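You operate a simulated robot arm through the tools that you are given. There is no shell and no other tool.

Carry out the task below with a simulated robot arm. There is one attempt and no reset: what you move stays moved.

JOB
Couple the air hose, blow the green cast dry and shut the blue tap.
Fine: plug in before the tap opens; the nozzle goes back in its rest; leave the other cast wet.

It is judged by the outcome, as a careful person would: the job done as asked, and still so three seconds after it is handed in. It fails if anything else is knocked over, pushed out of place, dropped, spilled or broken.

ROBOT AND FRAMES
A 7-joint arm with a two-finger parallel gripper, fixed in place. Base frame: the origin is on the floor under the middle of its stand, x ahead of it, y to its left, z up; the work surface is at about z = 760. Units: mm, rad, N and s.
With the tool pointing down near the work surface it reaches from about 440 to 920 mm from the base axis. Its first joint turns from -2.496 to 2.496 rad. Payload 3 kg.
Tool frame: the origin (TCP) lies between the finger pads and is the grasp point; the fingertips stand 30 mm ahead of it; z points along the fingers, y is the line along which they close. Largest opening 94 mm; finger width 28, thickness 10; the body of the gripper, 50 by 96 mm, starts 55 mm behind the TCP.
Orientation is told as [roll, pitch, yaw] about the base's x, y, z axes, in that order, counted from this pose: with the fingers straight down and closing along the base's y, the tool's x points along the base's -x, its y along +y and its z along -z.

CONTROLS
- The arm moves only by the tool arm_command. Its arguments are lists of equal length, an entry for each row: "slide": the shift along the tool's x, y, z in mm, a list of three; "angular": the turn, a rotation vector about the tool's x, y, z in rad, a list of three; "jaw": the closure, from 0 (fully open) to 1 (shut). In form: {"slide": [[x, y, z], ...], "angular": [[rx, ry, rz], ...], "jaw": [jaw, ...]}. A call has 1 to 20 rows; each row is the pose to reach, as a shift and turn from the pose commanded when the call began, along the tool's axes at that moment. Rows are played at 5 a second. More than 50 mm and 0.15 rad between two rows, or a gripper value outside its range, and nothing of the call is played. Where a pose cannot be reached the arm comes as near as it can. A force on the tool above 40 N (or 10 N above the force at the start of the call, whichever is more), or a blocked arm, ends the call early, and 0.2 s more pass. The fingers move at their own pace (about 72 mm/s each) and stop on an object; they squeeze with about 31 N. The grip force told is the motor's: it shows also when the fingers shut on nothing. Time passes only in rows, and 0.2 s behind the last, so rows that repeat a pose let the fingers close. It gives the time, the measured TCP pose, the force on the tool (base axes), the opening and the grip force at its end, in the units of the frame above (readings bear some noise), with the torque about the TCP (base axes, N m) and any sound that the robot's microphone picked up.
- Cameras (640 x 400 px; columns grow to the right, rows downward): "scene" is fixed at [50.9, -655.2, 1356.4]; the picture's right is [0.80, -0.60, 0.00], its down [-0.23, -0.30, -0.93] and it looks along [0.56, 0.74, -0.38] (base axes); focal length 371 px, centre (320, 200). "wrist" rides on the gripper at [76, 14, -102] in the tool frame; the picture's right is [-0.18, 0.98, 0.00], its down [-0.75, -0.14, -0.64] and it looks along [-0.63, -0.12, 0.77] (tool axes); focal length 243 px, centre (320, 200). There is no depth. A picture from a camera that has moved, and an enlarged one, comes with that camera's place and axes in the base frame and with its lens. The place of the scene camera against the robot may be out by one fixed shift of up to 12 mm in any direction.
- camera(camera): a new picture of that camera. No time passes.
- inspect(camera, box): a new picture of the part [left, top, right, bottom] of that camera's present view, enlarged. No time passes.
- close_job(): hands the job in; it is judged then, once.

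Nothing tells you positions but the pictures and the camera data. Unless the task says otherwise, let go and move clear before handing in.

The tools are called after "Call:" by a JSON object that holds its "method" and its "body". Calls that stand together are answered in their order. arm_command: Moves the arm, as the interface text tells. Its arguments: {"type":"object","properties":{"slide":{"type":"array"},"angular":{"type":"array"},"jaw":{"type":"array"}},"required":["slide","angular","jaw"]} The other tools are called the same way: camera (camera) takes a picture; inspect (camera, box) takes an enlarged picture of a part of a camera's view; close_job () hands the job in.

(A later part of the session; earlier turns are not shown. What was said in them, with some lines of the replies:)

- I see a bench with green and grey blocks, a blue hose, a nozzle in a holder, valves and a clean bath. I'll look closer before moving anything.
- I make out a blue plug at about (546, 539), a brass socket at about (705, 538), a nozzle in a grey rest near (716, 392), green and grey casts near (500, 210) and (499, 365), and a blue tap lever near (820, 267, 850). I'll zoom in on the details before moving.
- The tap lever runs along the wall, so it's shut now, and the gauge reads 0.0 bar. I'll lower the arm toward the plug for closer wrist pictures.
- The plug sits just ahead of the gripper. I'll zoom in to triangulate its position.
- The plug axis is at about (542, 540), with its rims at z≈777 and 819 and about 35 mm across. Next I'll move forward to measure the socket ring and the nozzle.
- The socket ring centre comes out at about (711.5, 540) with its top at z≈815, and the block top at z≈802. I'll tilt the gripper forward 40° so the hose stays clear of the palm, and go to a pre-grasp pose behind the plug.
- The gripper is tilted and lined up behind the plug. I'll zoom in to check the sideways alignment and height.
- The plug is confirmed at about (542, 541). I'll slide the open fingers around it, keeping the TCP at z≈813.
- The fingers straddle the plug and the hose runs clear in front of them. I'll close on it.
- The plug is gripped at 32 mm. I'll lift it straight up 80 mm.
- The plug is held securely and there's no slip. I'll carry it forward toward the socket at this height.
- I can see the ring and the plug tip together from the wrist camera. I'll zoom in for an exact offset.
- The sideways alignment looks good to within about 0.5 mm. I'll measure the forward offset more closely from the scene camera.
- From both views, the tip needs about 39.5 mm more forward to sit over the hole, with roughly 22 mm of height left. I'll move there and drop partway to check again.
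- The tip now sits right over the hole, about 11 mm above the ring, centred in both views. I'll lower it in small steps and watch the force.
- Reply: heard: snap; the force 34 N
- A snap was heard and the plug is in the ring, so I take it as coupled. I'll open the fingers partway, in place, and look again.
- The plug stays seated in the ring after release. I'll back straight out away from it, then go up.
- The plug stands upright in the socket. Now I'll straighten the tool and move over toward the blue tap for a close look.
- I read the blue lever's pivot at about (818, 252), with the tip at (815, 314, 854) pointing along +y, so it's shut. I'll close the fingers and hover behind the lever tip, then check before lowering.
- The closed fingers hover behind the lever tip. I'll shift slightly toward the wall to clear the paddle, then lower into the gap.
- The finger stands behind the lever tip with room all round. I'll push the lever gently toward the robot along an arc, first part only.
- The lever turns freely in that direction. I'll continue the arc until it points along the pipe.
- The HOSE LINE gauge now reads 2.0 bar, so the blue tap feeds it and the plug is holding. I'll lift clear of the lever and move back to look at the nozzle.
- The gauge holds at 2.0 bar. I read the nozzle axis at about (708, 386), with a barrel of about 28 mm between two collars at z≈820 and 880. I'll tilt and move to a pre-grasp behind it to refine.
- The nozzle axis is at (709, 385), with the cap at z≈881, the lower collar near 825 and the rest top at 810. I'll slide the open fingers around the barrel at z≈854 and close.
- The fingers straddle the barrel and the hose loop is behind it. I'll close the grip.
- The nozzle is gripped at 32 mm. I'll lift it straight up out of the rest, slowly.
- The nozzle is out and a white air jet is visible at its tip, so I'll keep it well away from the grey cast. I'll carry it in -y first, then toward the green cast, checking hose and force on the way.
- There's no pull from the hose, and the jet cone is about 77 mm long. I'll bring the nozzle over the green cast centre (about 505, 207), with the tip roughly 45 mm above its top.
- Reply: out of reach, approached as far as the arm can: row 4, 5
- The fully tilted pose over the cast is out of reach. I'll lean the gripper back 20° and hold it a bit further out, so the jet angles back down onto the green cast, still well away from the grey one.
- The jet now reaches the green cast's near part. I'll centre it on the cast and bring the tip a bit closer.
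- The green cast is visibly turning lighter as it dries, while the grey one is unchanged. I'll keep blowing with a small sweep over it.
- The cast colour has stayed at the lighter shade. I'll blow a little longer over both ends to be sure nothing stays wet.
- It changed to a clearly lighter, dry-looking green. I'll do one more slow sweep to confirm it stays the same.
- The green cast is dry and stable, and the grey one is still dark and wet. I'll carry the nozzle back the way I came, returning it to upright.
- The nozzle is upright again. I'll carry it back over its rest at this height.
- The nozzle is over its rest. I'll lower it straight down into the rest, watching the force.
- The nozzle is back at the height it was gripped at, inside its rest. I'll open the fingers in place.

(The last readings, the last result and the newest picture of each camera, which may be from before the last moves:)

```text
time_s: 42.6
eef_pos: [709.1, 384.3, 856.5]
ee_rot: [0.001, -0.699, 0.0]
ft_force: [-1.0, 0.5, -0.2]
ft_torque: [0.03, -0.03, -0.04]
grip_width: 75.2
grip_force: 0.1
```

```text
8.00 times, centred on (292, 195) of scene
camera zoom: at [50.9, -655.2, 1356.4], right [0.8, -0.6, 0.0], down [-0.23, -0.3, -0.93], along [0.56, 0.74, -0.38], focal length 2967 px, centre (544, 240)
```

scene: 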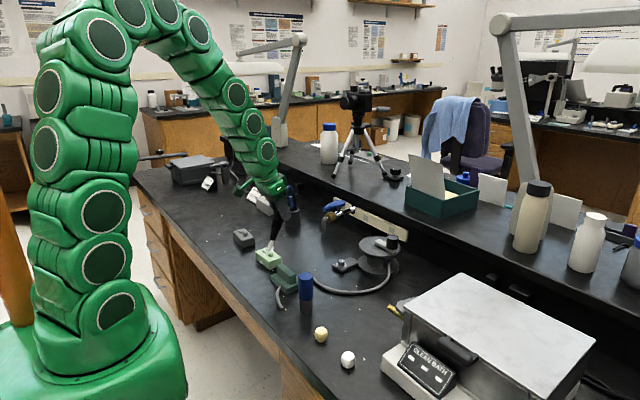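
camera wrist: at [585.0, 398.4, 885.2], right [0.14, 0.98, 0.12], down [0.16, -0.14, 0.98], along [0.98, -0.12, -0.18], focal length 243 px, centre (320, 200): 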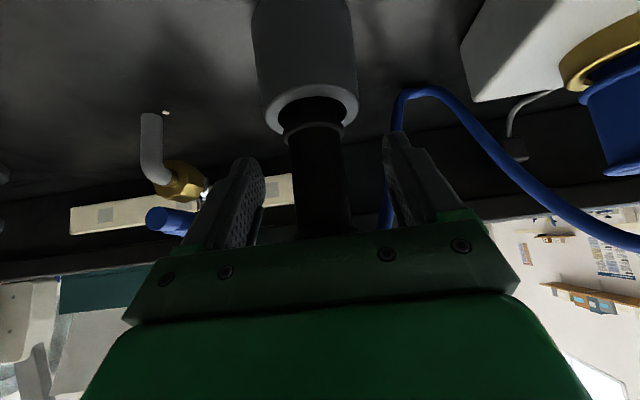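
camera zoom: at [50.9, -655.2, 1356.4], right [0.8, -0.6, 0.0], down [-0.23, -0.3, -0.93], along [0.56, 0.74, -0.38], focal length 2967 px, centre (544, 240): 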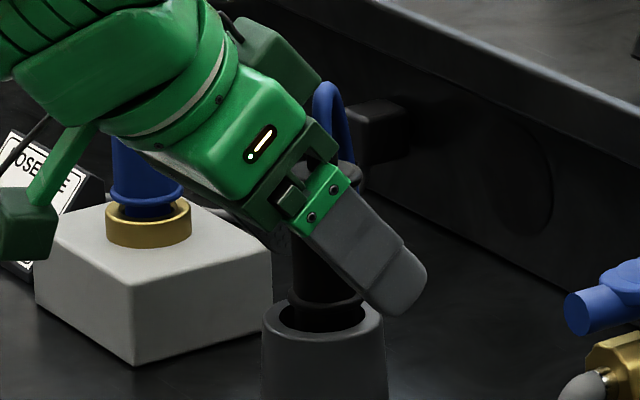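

The nozzle stands in its rest. I'll back the gripper out along its approach line and go up.

Call:
{"method": "arm_command", "body": {"slide": [[0, 0, -15], [0, 0, -40], [0, 0, -80], [-25, 0, -110], [-51, 0, -141]], "angular": [[0, 0, 0], [0, 0, 0], [0, 0, 0], [0, 0, 0], [0, 0, 0]], "jaw": [0.2, 0.2, 0.2, 0.2, 0.2]}}

Call:
{"method": "camera", "body": {"camera": "wrist"}}

Call:
{"method": "inspect", "body": {"camera": "scene", "box": [220, 150, 380, 250]}}

```text
time_s: 43.8
eef_pos: [657.4, 383.8, 995.0]
ee_rot: [0.0, -0.699, -0.001]
ft_force: [0.1, -0.7, -0.4]
ft_torque: [-0.01, -0.02, 0.02]
grip_width: 75.2
grip_force: 0.0
```

```text
taken
camera wrist: at [533.2, 398.2, 1024.2], right [0.14, 0.98, 0.12], down [0.16, -0.14, 0.98], along [0.98, -0.12, -0.18], focal length 243 px, centre (320, 200)
```

wrist: 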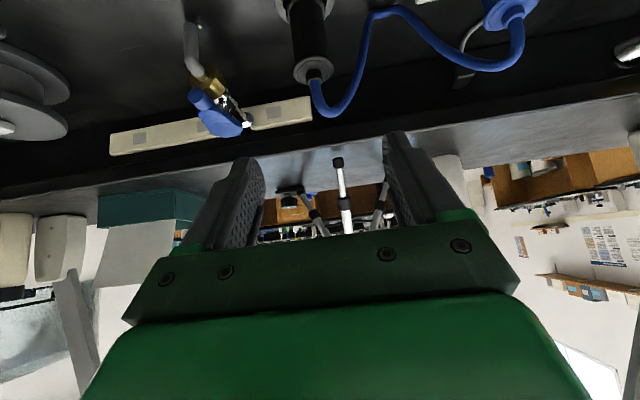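

```text
4.00 times, centred on (300, 200) of scene
camera zoom: at [50.9, -655.2, 1356.4], right [0.8, -0.6, 0.0], down [-0.23, -0.3, -0.93], along [0.56, 0.74, -0.38], focal length 1483 px, centre (400, 200)
```

zoom: 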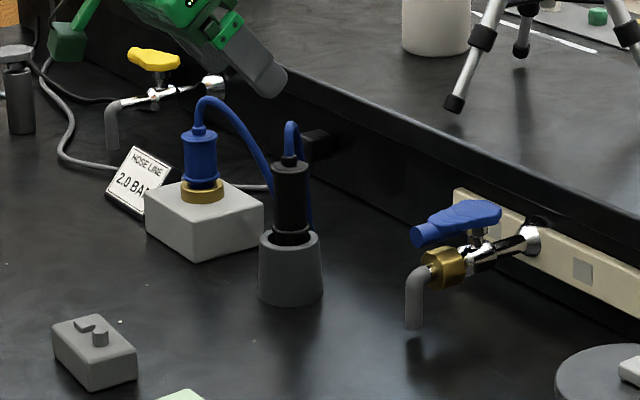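

The nozzle is upright in its rest and the gauge still shows 2.0 bar. Next I'll straighten the tool and get a clear view of the open lever so I can shut it.

Call:
{"method": "arm_command", "body": {"slide": [[-5.7, -34, 3.5], [-11.4, -68, 7], [-17.1, -102, 10.4], [-22.8, -136, 13.9], [-28.5, -169, 17.4]], "angular": [[0, 0.14, 0], [0, 0.28, 0], [0, 0.42, 0], [0, 0.56, 0], [0, 0.7, 0]], "jaw": [0.4, 0.6, 0.8, 1, 1]}}

Call:
{"method": "camera", "body": {"camera": "wrist"}}

Call:
{"method": "inspect", "body": {"camera": "wrist", "box": [272, 110, 432, 210]}}

```text
time_s: 45.0
eef_pos: [689.8, 212.8, 1001.5]
ee_rot: [0.001, 0.002, 0.001]
ft_force: [0.5, 0.2, 0.7]
ft_torque: [-0.01, -0.04, 0.0]
grip_width: 0.0
grip_force: 30.8
```

```text
taken
camera wrist: at [614.3, 227.0, 1103.7], right [0.18, 0.98, 0.0], down [0.76, -0.14, 0.64], along [0.63, -0.12, -0.77], focal length 243 px, centre (320, 200)
```

wrist: 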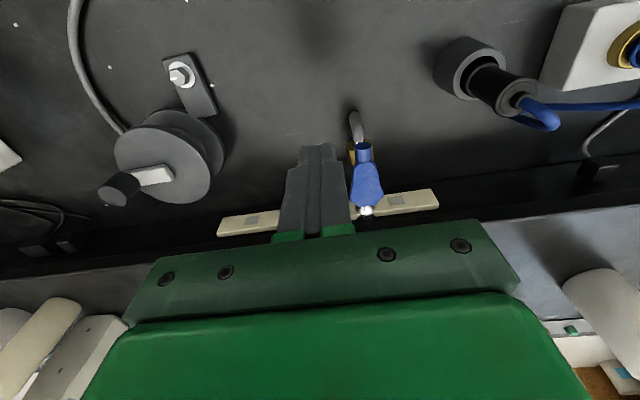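

```text
4.00 times, centred on (352, 160) of wrist
camera zoom: at [614.3, 227.0, 1103.7], right [0.18, 0.98, 0.0], down [0.76, -0.14, 0.64], along [0.63, -0.12, -0.77], focal length 970 px, centre (192, 360)
```

zoom: 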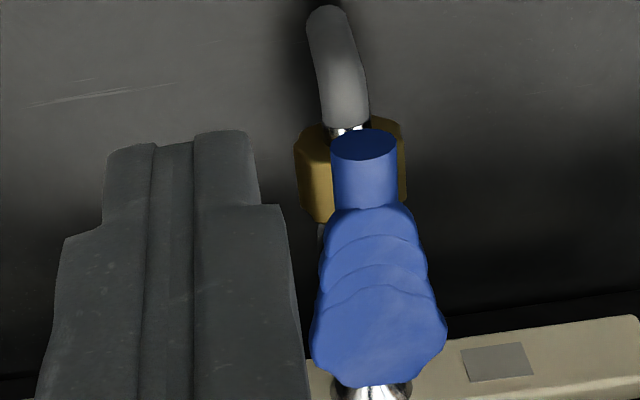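

The lever lies along the pipe at y≈251, with its tip at x≈753. I'll bring the closed fingers down on its -y side near the tip, keeping clear of the brass nut below.

Call:
{"method": "arm_command", "body": {"slide": [[-38, 4.5, 36], [-75.7, 9, 71.7], [-75.7, 9, 100], [-75.7, 9, 124.7]], "angular": [[0, 0, 0], [0, 0, 0], [0, 0, 0], [0, 0, 0]], "jaw": [1, 1, 1, 1]}}

Call:
{"method": "camera", "body": {"camera": "wrist"}}

Call:
{"method": "inspect", "body": {"camera": "scene", "box": [288, 160, 416, 240]}}

```text
refused: row 1 steps farther than a row can; nothing moved
```

```text
taken
camera wrist: at [614.3, 227.0, 1103.7], right [0.18, 0.98, 0.0], down [0.76, -0.14, 0.64], along [0.63, -0.12, -0.77], focal length 243 px, centre (320, 200)
```

wrist: 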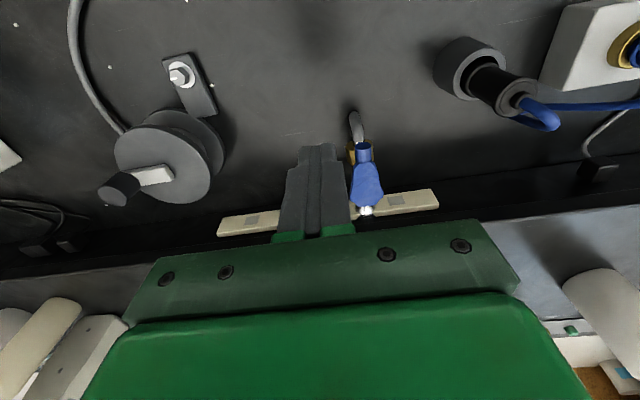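

```text
5.00 times, centred on (352, 200) of scene
camera zoom: at [50.9, -655.2, 1356.4], right [0.8, -0.6, 0.0], down [-0.23, -0.3, -0.93], along [0.56, 0.74, -0.38], focal length 1854 px, centre (160, 200)
```

zoom: 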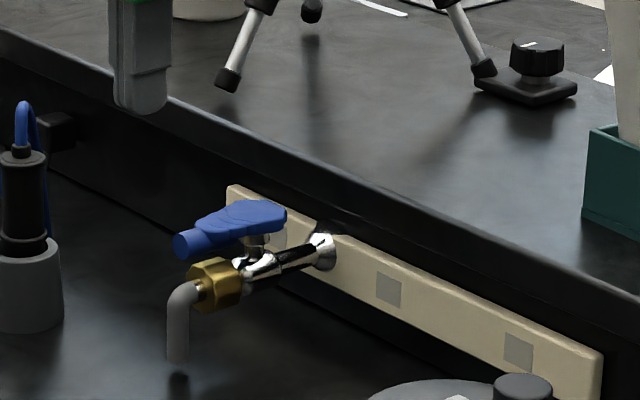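

The first step was just over the row limit and nothing moved, so I'll send the same path in smaller steps.

Call:
{"method": "arm_command", "body": {"slide": [[-25, 3, 24], [-50, 6, 48], [-75.7, 9, 71.7], [-75.7, 9, 100], [-75.7, 9, 124.7]], "angular": [[0, 0, 0], [0, 0, 0], [0, 0, 0], [0, 0, 0], [0, 0, 0]], "jaw": [1, 1, 1, 1, 1]}}

Call:
{"method": "camera", "body": {"camera": "wrist"}}

Call:
{"method": "inspect", "body": {"camera": "scene", "box": [288, 160, 416, 240]}}

```text
time_s: 46.2
eef_pos: [766.8, 225.0, 877.0]
ee_rot: [-0.001, 0.001, -0.001]
ft_force: [0.3, 0.4, -0.8]
ft_torque: [-0.01, 0.01, -0.02]
grip_width: 0.0
grip_force: 30.8
```

```text
taken
camera wrist: at [689.9, 238.8, 979.5], right [0.18, 0.98, 0.0], down [0.75, -0.14, 0.64], along [0.63, -0.12, -0.77], focal length 243 px, centre (320, 200)
```

wrist: 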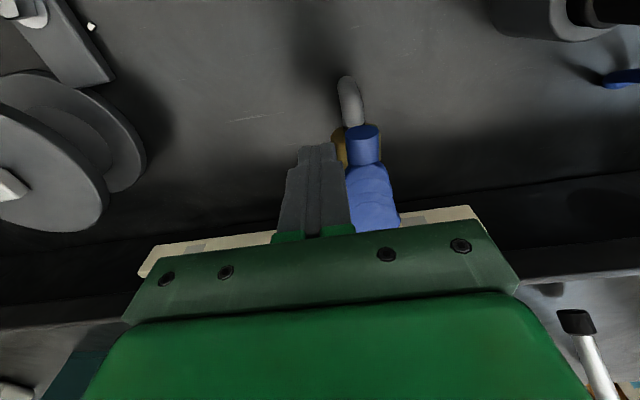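

```text
5.00 times, centred on (352, 200) of scene
camera zoom: at [50.9, -655.2, 1356.4], right [0.8, -0.6, 0.0], down [-0.23, -0.3, -0.93], along [0.56, 0.74, -0.38], focal length 1854 px, centre (160, 200)
```

zoom: 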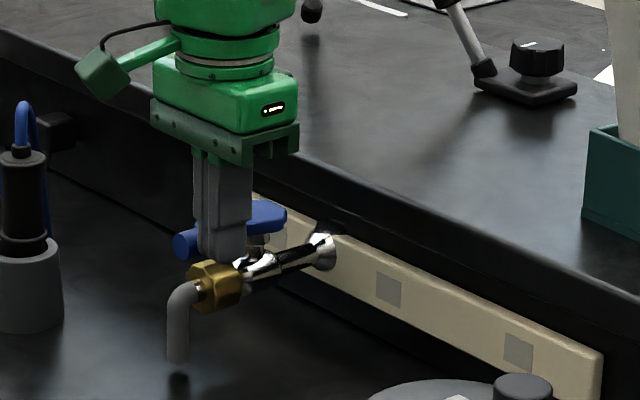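

The finger sits beside the lever tip. I'll sweep it along the arc to turn the lever back to parallel with the wall.

Call:
{"method": "arm_command", "body": {"slide": [[0, 9, 0], [3, 17, 0], [4, 25, 0], [3, 35, 0], [1, 45, 0], [-4, 55, 0], [-10, 64, 0], [-18, 72, 0], [-26, 76, 0], [-30, 77, 0], [-32, 77, 0]], "angular": [[0, 0, 0], [0, 0, 0], [0, 0, 0], [0, 0, 0], [0, 0, 0], [0, 0, 0], [0, 0, 0], [0, 0, 0], [0, 0, 0], [0, 0, 0], [0, 0, 0]], "jaw": [1, 1, 1, 1, 1, 1, 1, 1, 1, 1, 1]}}

Call:
{"method": "camera", "body": {"camera": "wrist"}}

Call:
{"method": "inspect", "body": {"camera": "scene", "box": [220, 150, 380, 250]}}

```text
time_s: 48.4
eef_pos: [791.5, 302.4, 876.7]
ee_rot: [-0.002, 0.009, 0.001]
ft_force: [-10.1, -4.2, 7.4]
ft_torque: [-0.08, 0.16, -0.07]
grip_width: 0.0
grip_force: 31.0
stopped in row 10: the force on the tool passed its limit at 49 N (the readings are from after the stop); the commanded pose is now the measured one
```

```text
taken
camera wrist: at [717.0, 315.3, 978.8], right [0.18, 0.98, 0.0], down [0.76, -0.14, 0.64], along [0.62, -0.12, -0.77], focal length 243 px, centre (320, 200)
```

wrist: 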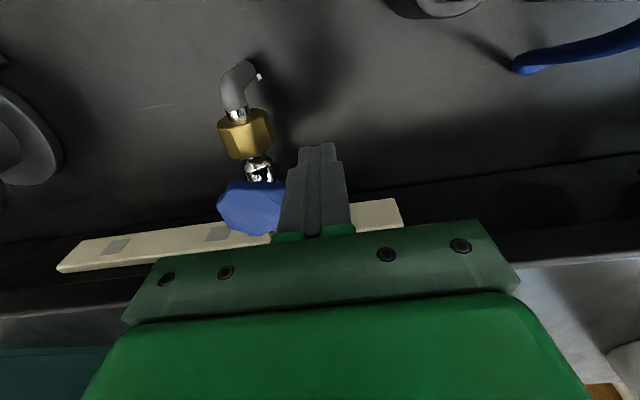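

```text
4.00 times, centred on (300, 200) of scene
camera zoom: at [50.9, -655.2, 1356.4], right [0.8, -0.6, 0.0], down [-0.23, -0.3, -0.93], along [0.56, 0.74, -0.38], focal length 1483 px, centre (400, 200)
```

zoom: 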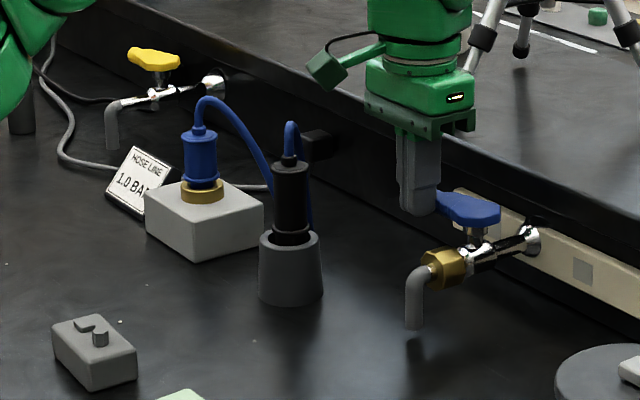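

The lever reached its stop and the gauge is falling, now at 1.0 bar. I'll back the finger off, raise it and check the lever and gauge.

Call:
{"method": "arm_command", "body": {"slide": [[8, 0, 0], [16, 0, 0], [20, 0, -40], [30, 0, -80], [50, -10, -115]], "angular": [[0, 0, 0], [0, 0, 0], [0, 0, 0], [0, 0, 0], [0, 0, 0]], "jaw": [1, 1, 1, 1, 1]}}

Call:
{"method": "inspect", "body": {"camera": "scene", "box": [220, 150, 380, 250]}}

Call:
{"method": "camera", "body": {"camera": "wrist"}}

Call:
{"method": "inspect", "body": {"camera": "wrist", "box": [220, 130, 380, 230]}}

```text
time_s: 49.6
eef_pos: [744.1, 292.0, 990.1]
ee_rot: [-0.003, 0.008, 0.001]
ft_force: [0.4, 0.4, -0.5]
ft_torque: [-0.04, -0.02, 0.0]
grip_width: 0.0
grip_force: 31.0
```

```text
4.00 times, centred on (300, 200) of scene
camera zoom: at [50.9, -655.2, 1356.4], right [0.8, -0.6, 0.0], down [-0.23, -0.3, -0.93], along [0.56, 0.74, -0.38], focal length 1483 px, centre (400, 200)
```

zoom: 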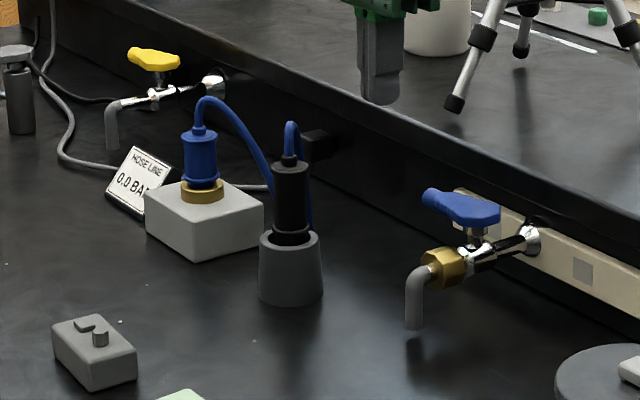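

```text
taken
camera wrist: at [669.8, 306.4, 1092.8], right [0.18, 0.98, 0.0], down [0.76, -0.14, 0.64], along [0.62, -0.12, -0.77], focal length 243 px, centre (320, 200)
```

wrist: 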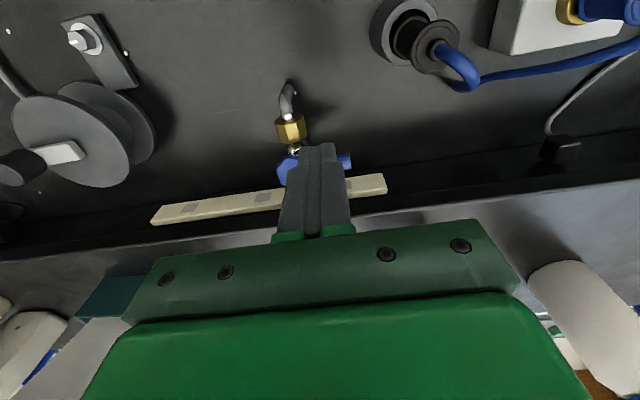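

```text
4.00 times, centred on (300, 180) of wrist
camera zoom: at [669.8, 306.4, 1092.8], right [0.18, 0.98, 0.0], down [0.76, -0.14, 0.64], along [0.62, -0.12, -0.77], focal length 970 px, centre (400, 280)
```

zoom: 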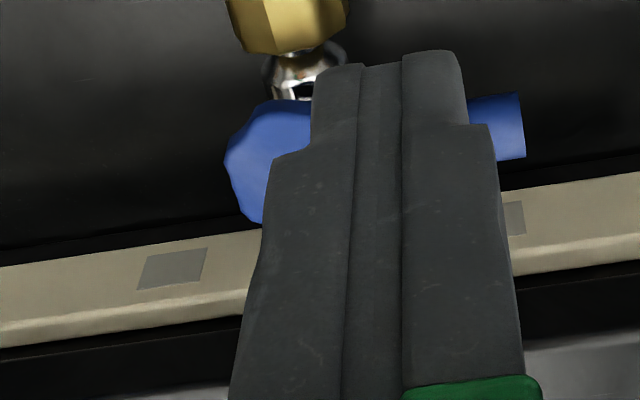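

The gauge reads 0.0 bar and the blue lever is parallel to the wall again, so the tap is shut. I'll raise the arm clear and do a final check of everything.

Call:
{"method": "arm_command", "body": {"slide": [[20, 0, -40], [50, 5, -75], [90, 10, -100], [130, 20, -120], [170, 40, -140], [205, 60, -160], [240, 80, -170], [240, 80, -170]], "angular": [[0, 0, 0], [0, 0, 0], [0, 0, 0], [0, 0, 0], [0, 0, 0], [0, 0, 0], [0, 0, 0], [0, 0, 0]], "jaw": [1, 1, 1, 0.8, 0.5, 0.3, 0, 0]}}

Call:
{"method": "camera", "body": {"camera": "scene"}}

Call:
{"method": "camera", "body": {"camera": "wrist"}}

Call:
{"method": "inspect", "body": {"camera": "scene", "box": [200, 150, 360, 250]}}

Call:
{"method": "inspect", "body": {"camera": "scene", "box": [216, 220, 312, 280]}}

```text
time_s: 51.4
eef_pos: [505.6, 372.9, 1161.1]
ee_rot: [-0.004, 0.007, 0.001]
ft_force: [0.3, 0.3, -0.1]
ft_torque: [-0.01, -0.03, 0.02]
grip_width: 94.0
grip_force: 0.1
```

```text
taken
```

scene: 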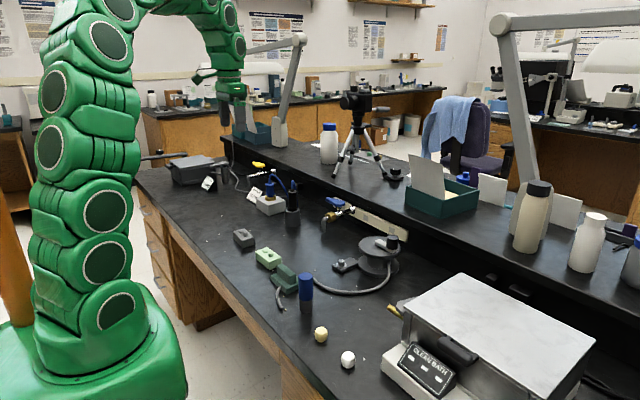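

```text
taken
camera wrist: at [430.1, 386.7, 1263.6], right [0.18, 0.98, 0.0], down [0.76, -0.14, 0.64], along [0.62, -0.12, -0.77], focal length 243 px, centre (320, 200)
```

wrist: 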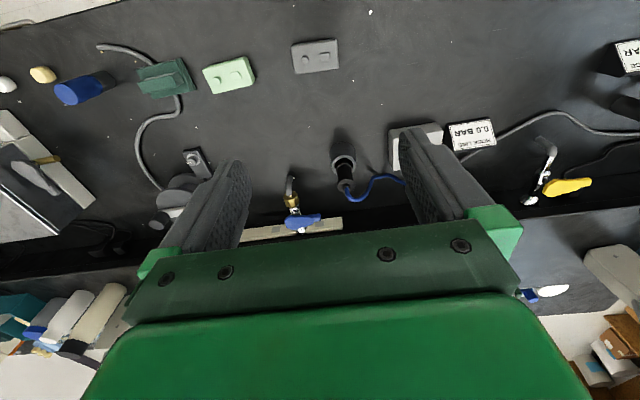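

```text
4.00 times, centred on (280, 200) of scene
camera zoom: at [50.9, -655.2, 1356.4], right [0.8, -0.6, 0.0], down [-0.23, -0.3, -0.93], along [0.56, 0.74, -0.38], focal length 1483 px, centre (480, 200)
```

zoom: 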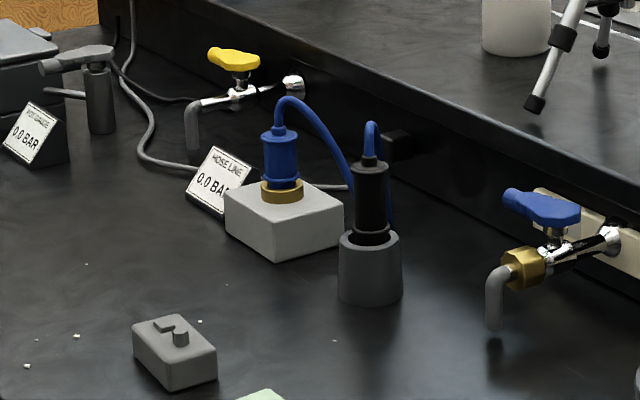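

```text
6.67 times, centred on (264, 250) of scene
camera zoom: at [50.9, -655.2, 1356.4], right [0.8, -0.6, 0.0], down [-0.23, -0.3, -0.93], along [0.56, 0.74, -0.38], focal length 2472 px, centre (693, -133)
```

zoom: 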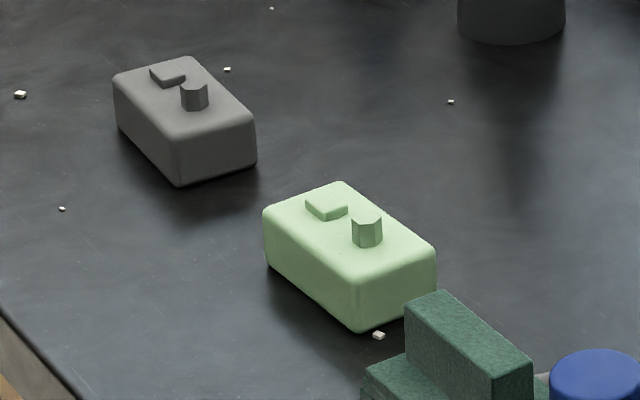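

Everything checks out in the final pictures:
- **Hose:** the plug is in the socket.
- **Casts:** the green cast is dry and the grey cast is still wet.
- **Nozzle:** it stands in its rest.
- **Blue tap:** it's shut, with the hose line at 0.0 bar.

Nothing else has moved and the arm is clear, so I'm handing the job in.

Call:
{"method": "close_job", "body": {}}

```text
The job is handed in.
```

The job is done and handed in; no verdict has come back yet.

- **Hose:** I plugged it into the brass socket before opening the tap and heard it snap in. The plug's collar stood about 5 mm above the ring, but it held at 2.0 bar.
- **Green cast:** I blew it until it turned a clearly lighter green, and the colour stayed the same through one more sweep.
- **Grey cast:** I kept the jet well away from it, and it still looks wet.
- **Nozzle:** It is upright in its rest.
- **Blue tap:** It is shut. The lever is back along the wall and the HOSE LINE gauge reads 0.0 bar. I pushed the lever until it met its stop, and the push was cut off by the force limit at 49 N.

Nothing else looks moved or knocked over in the last pictures, and the arm is clear of the bench.
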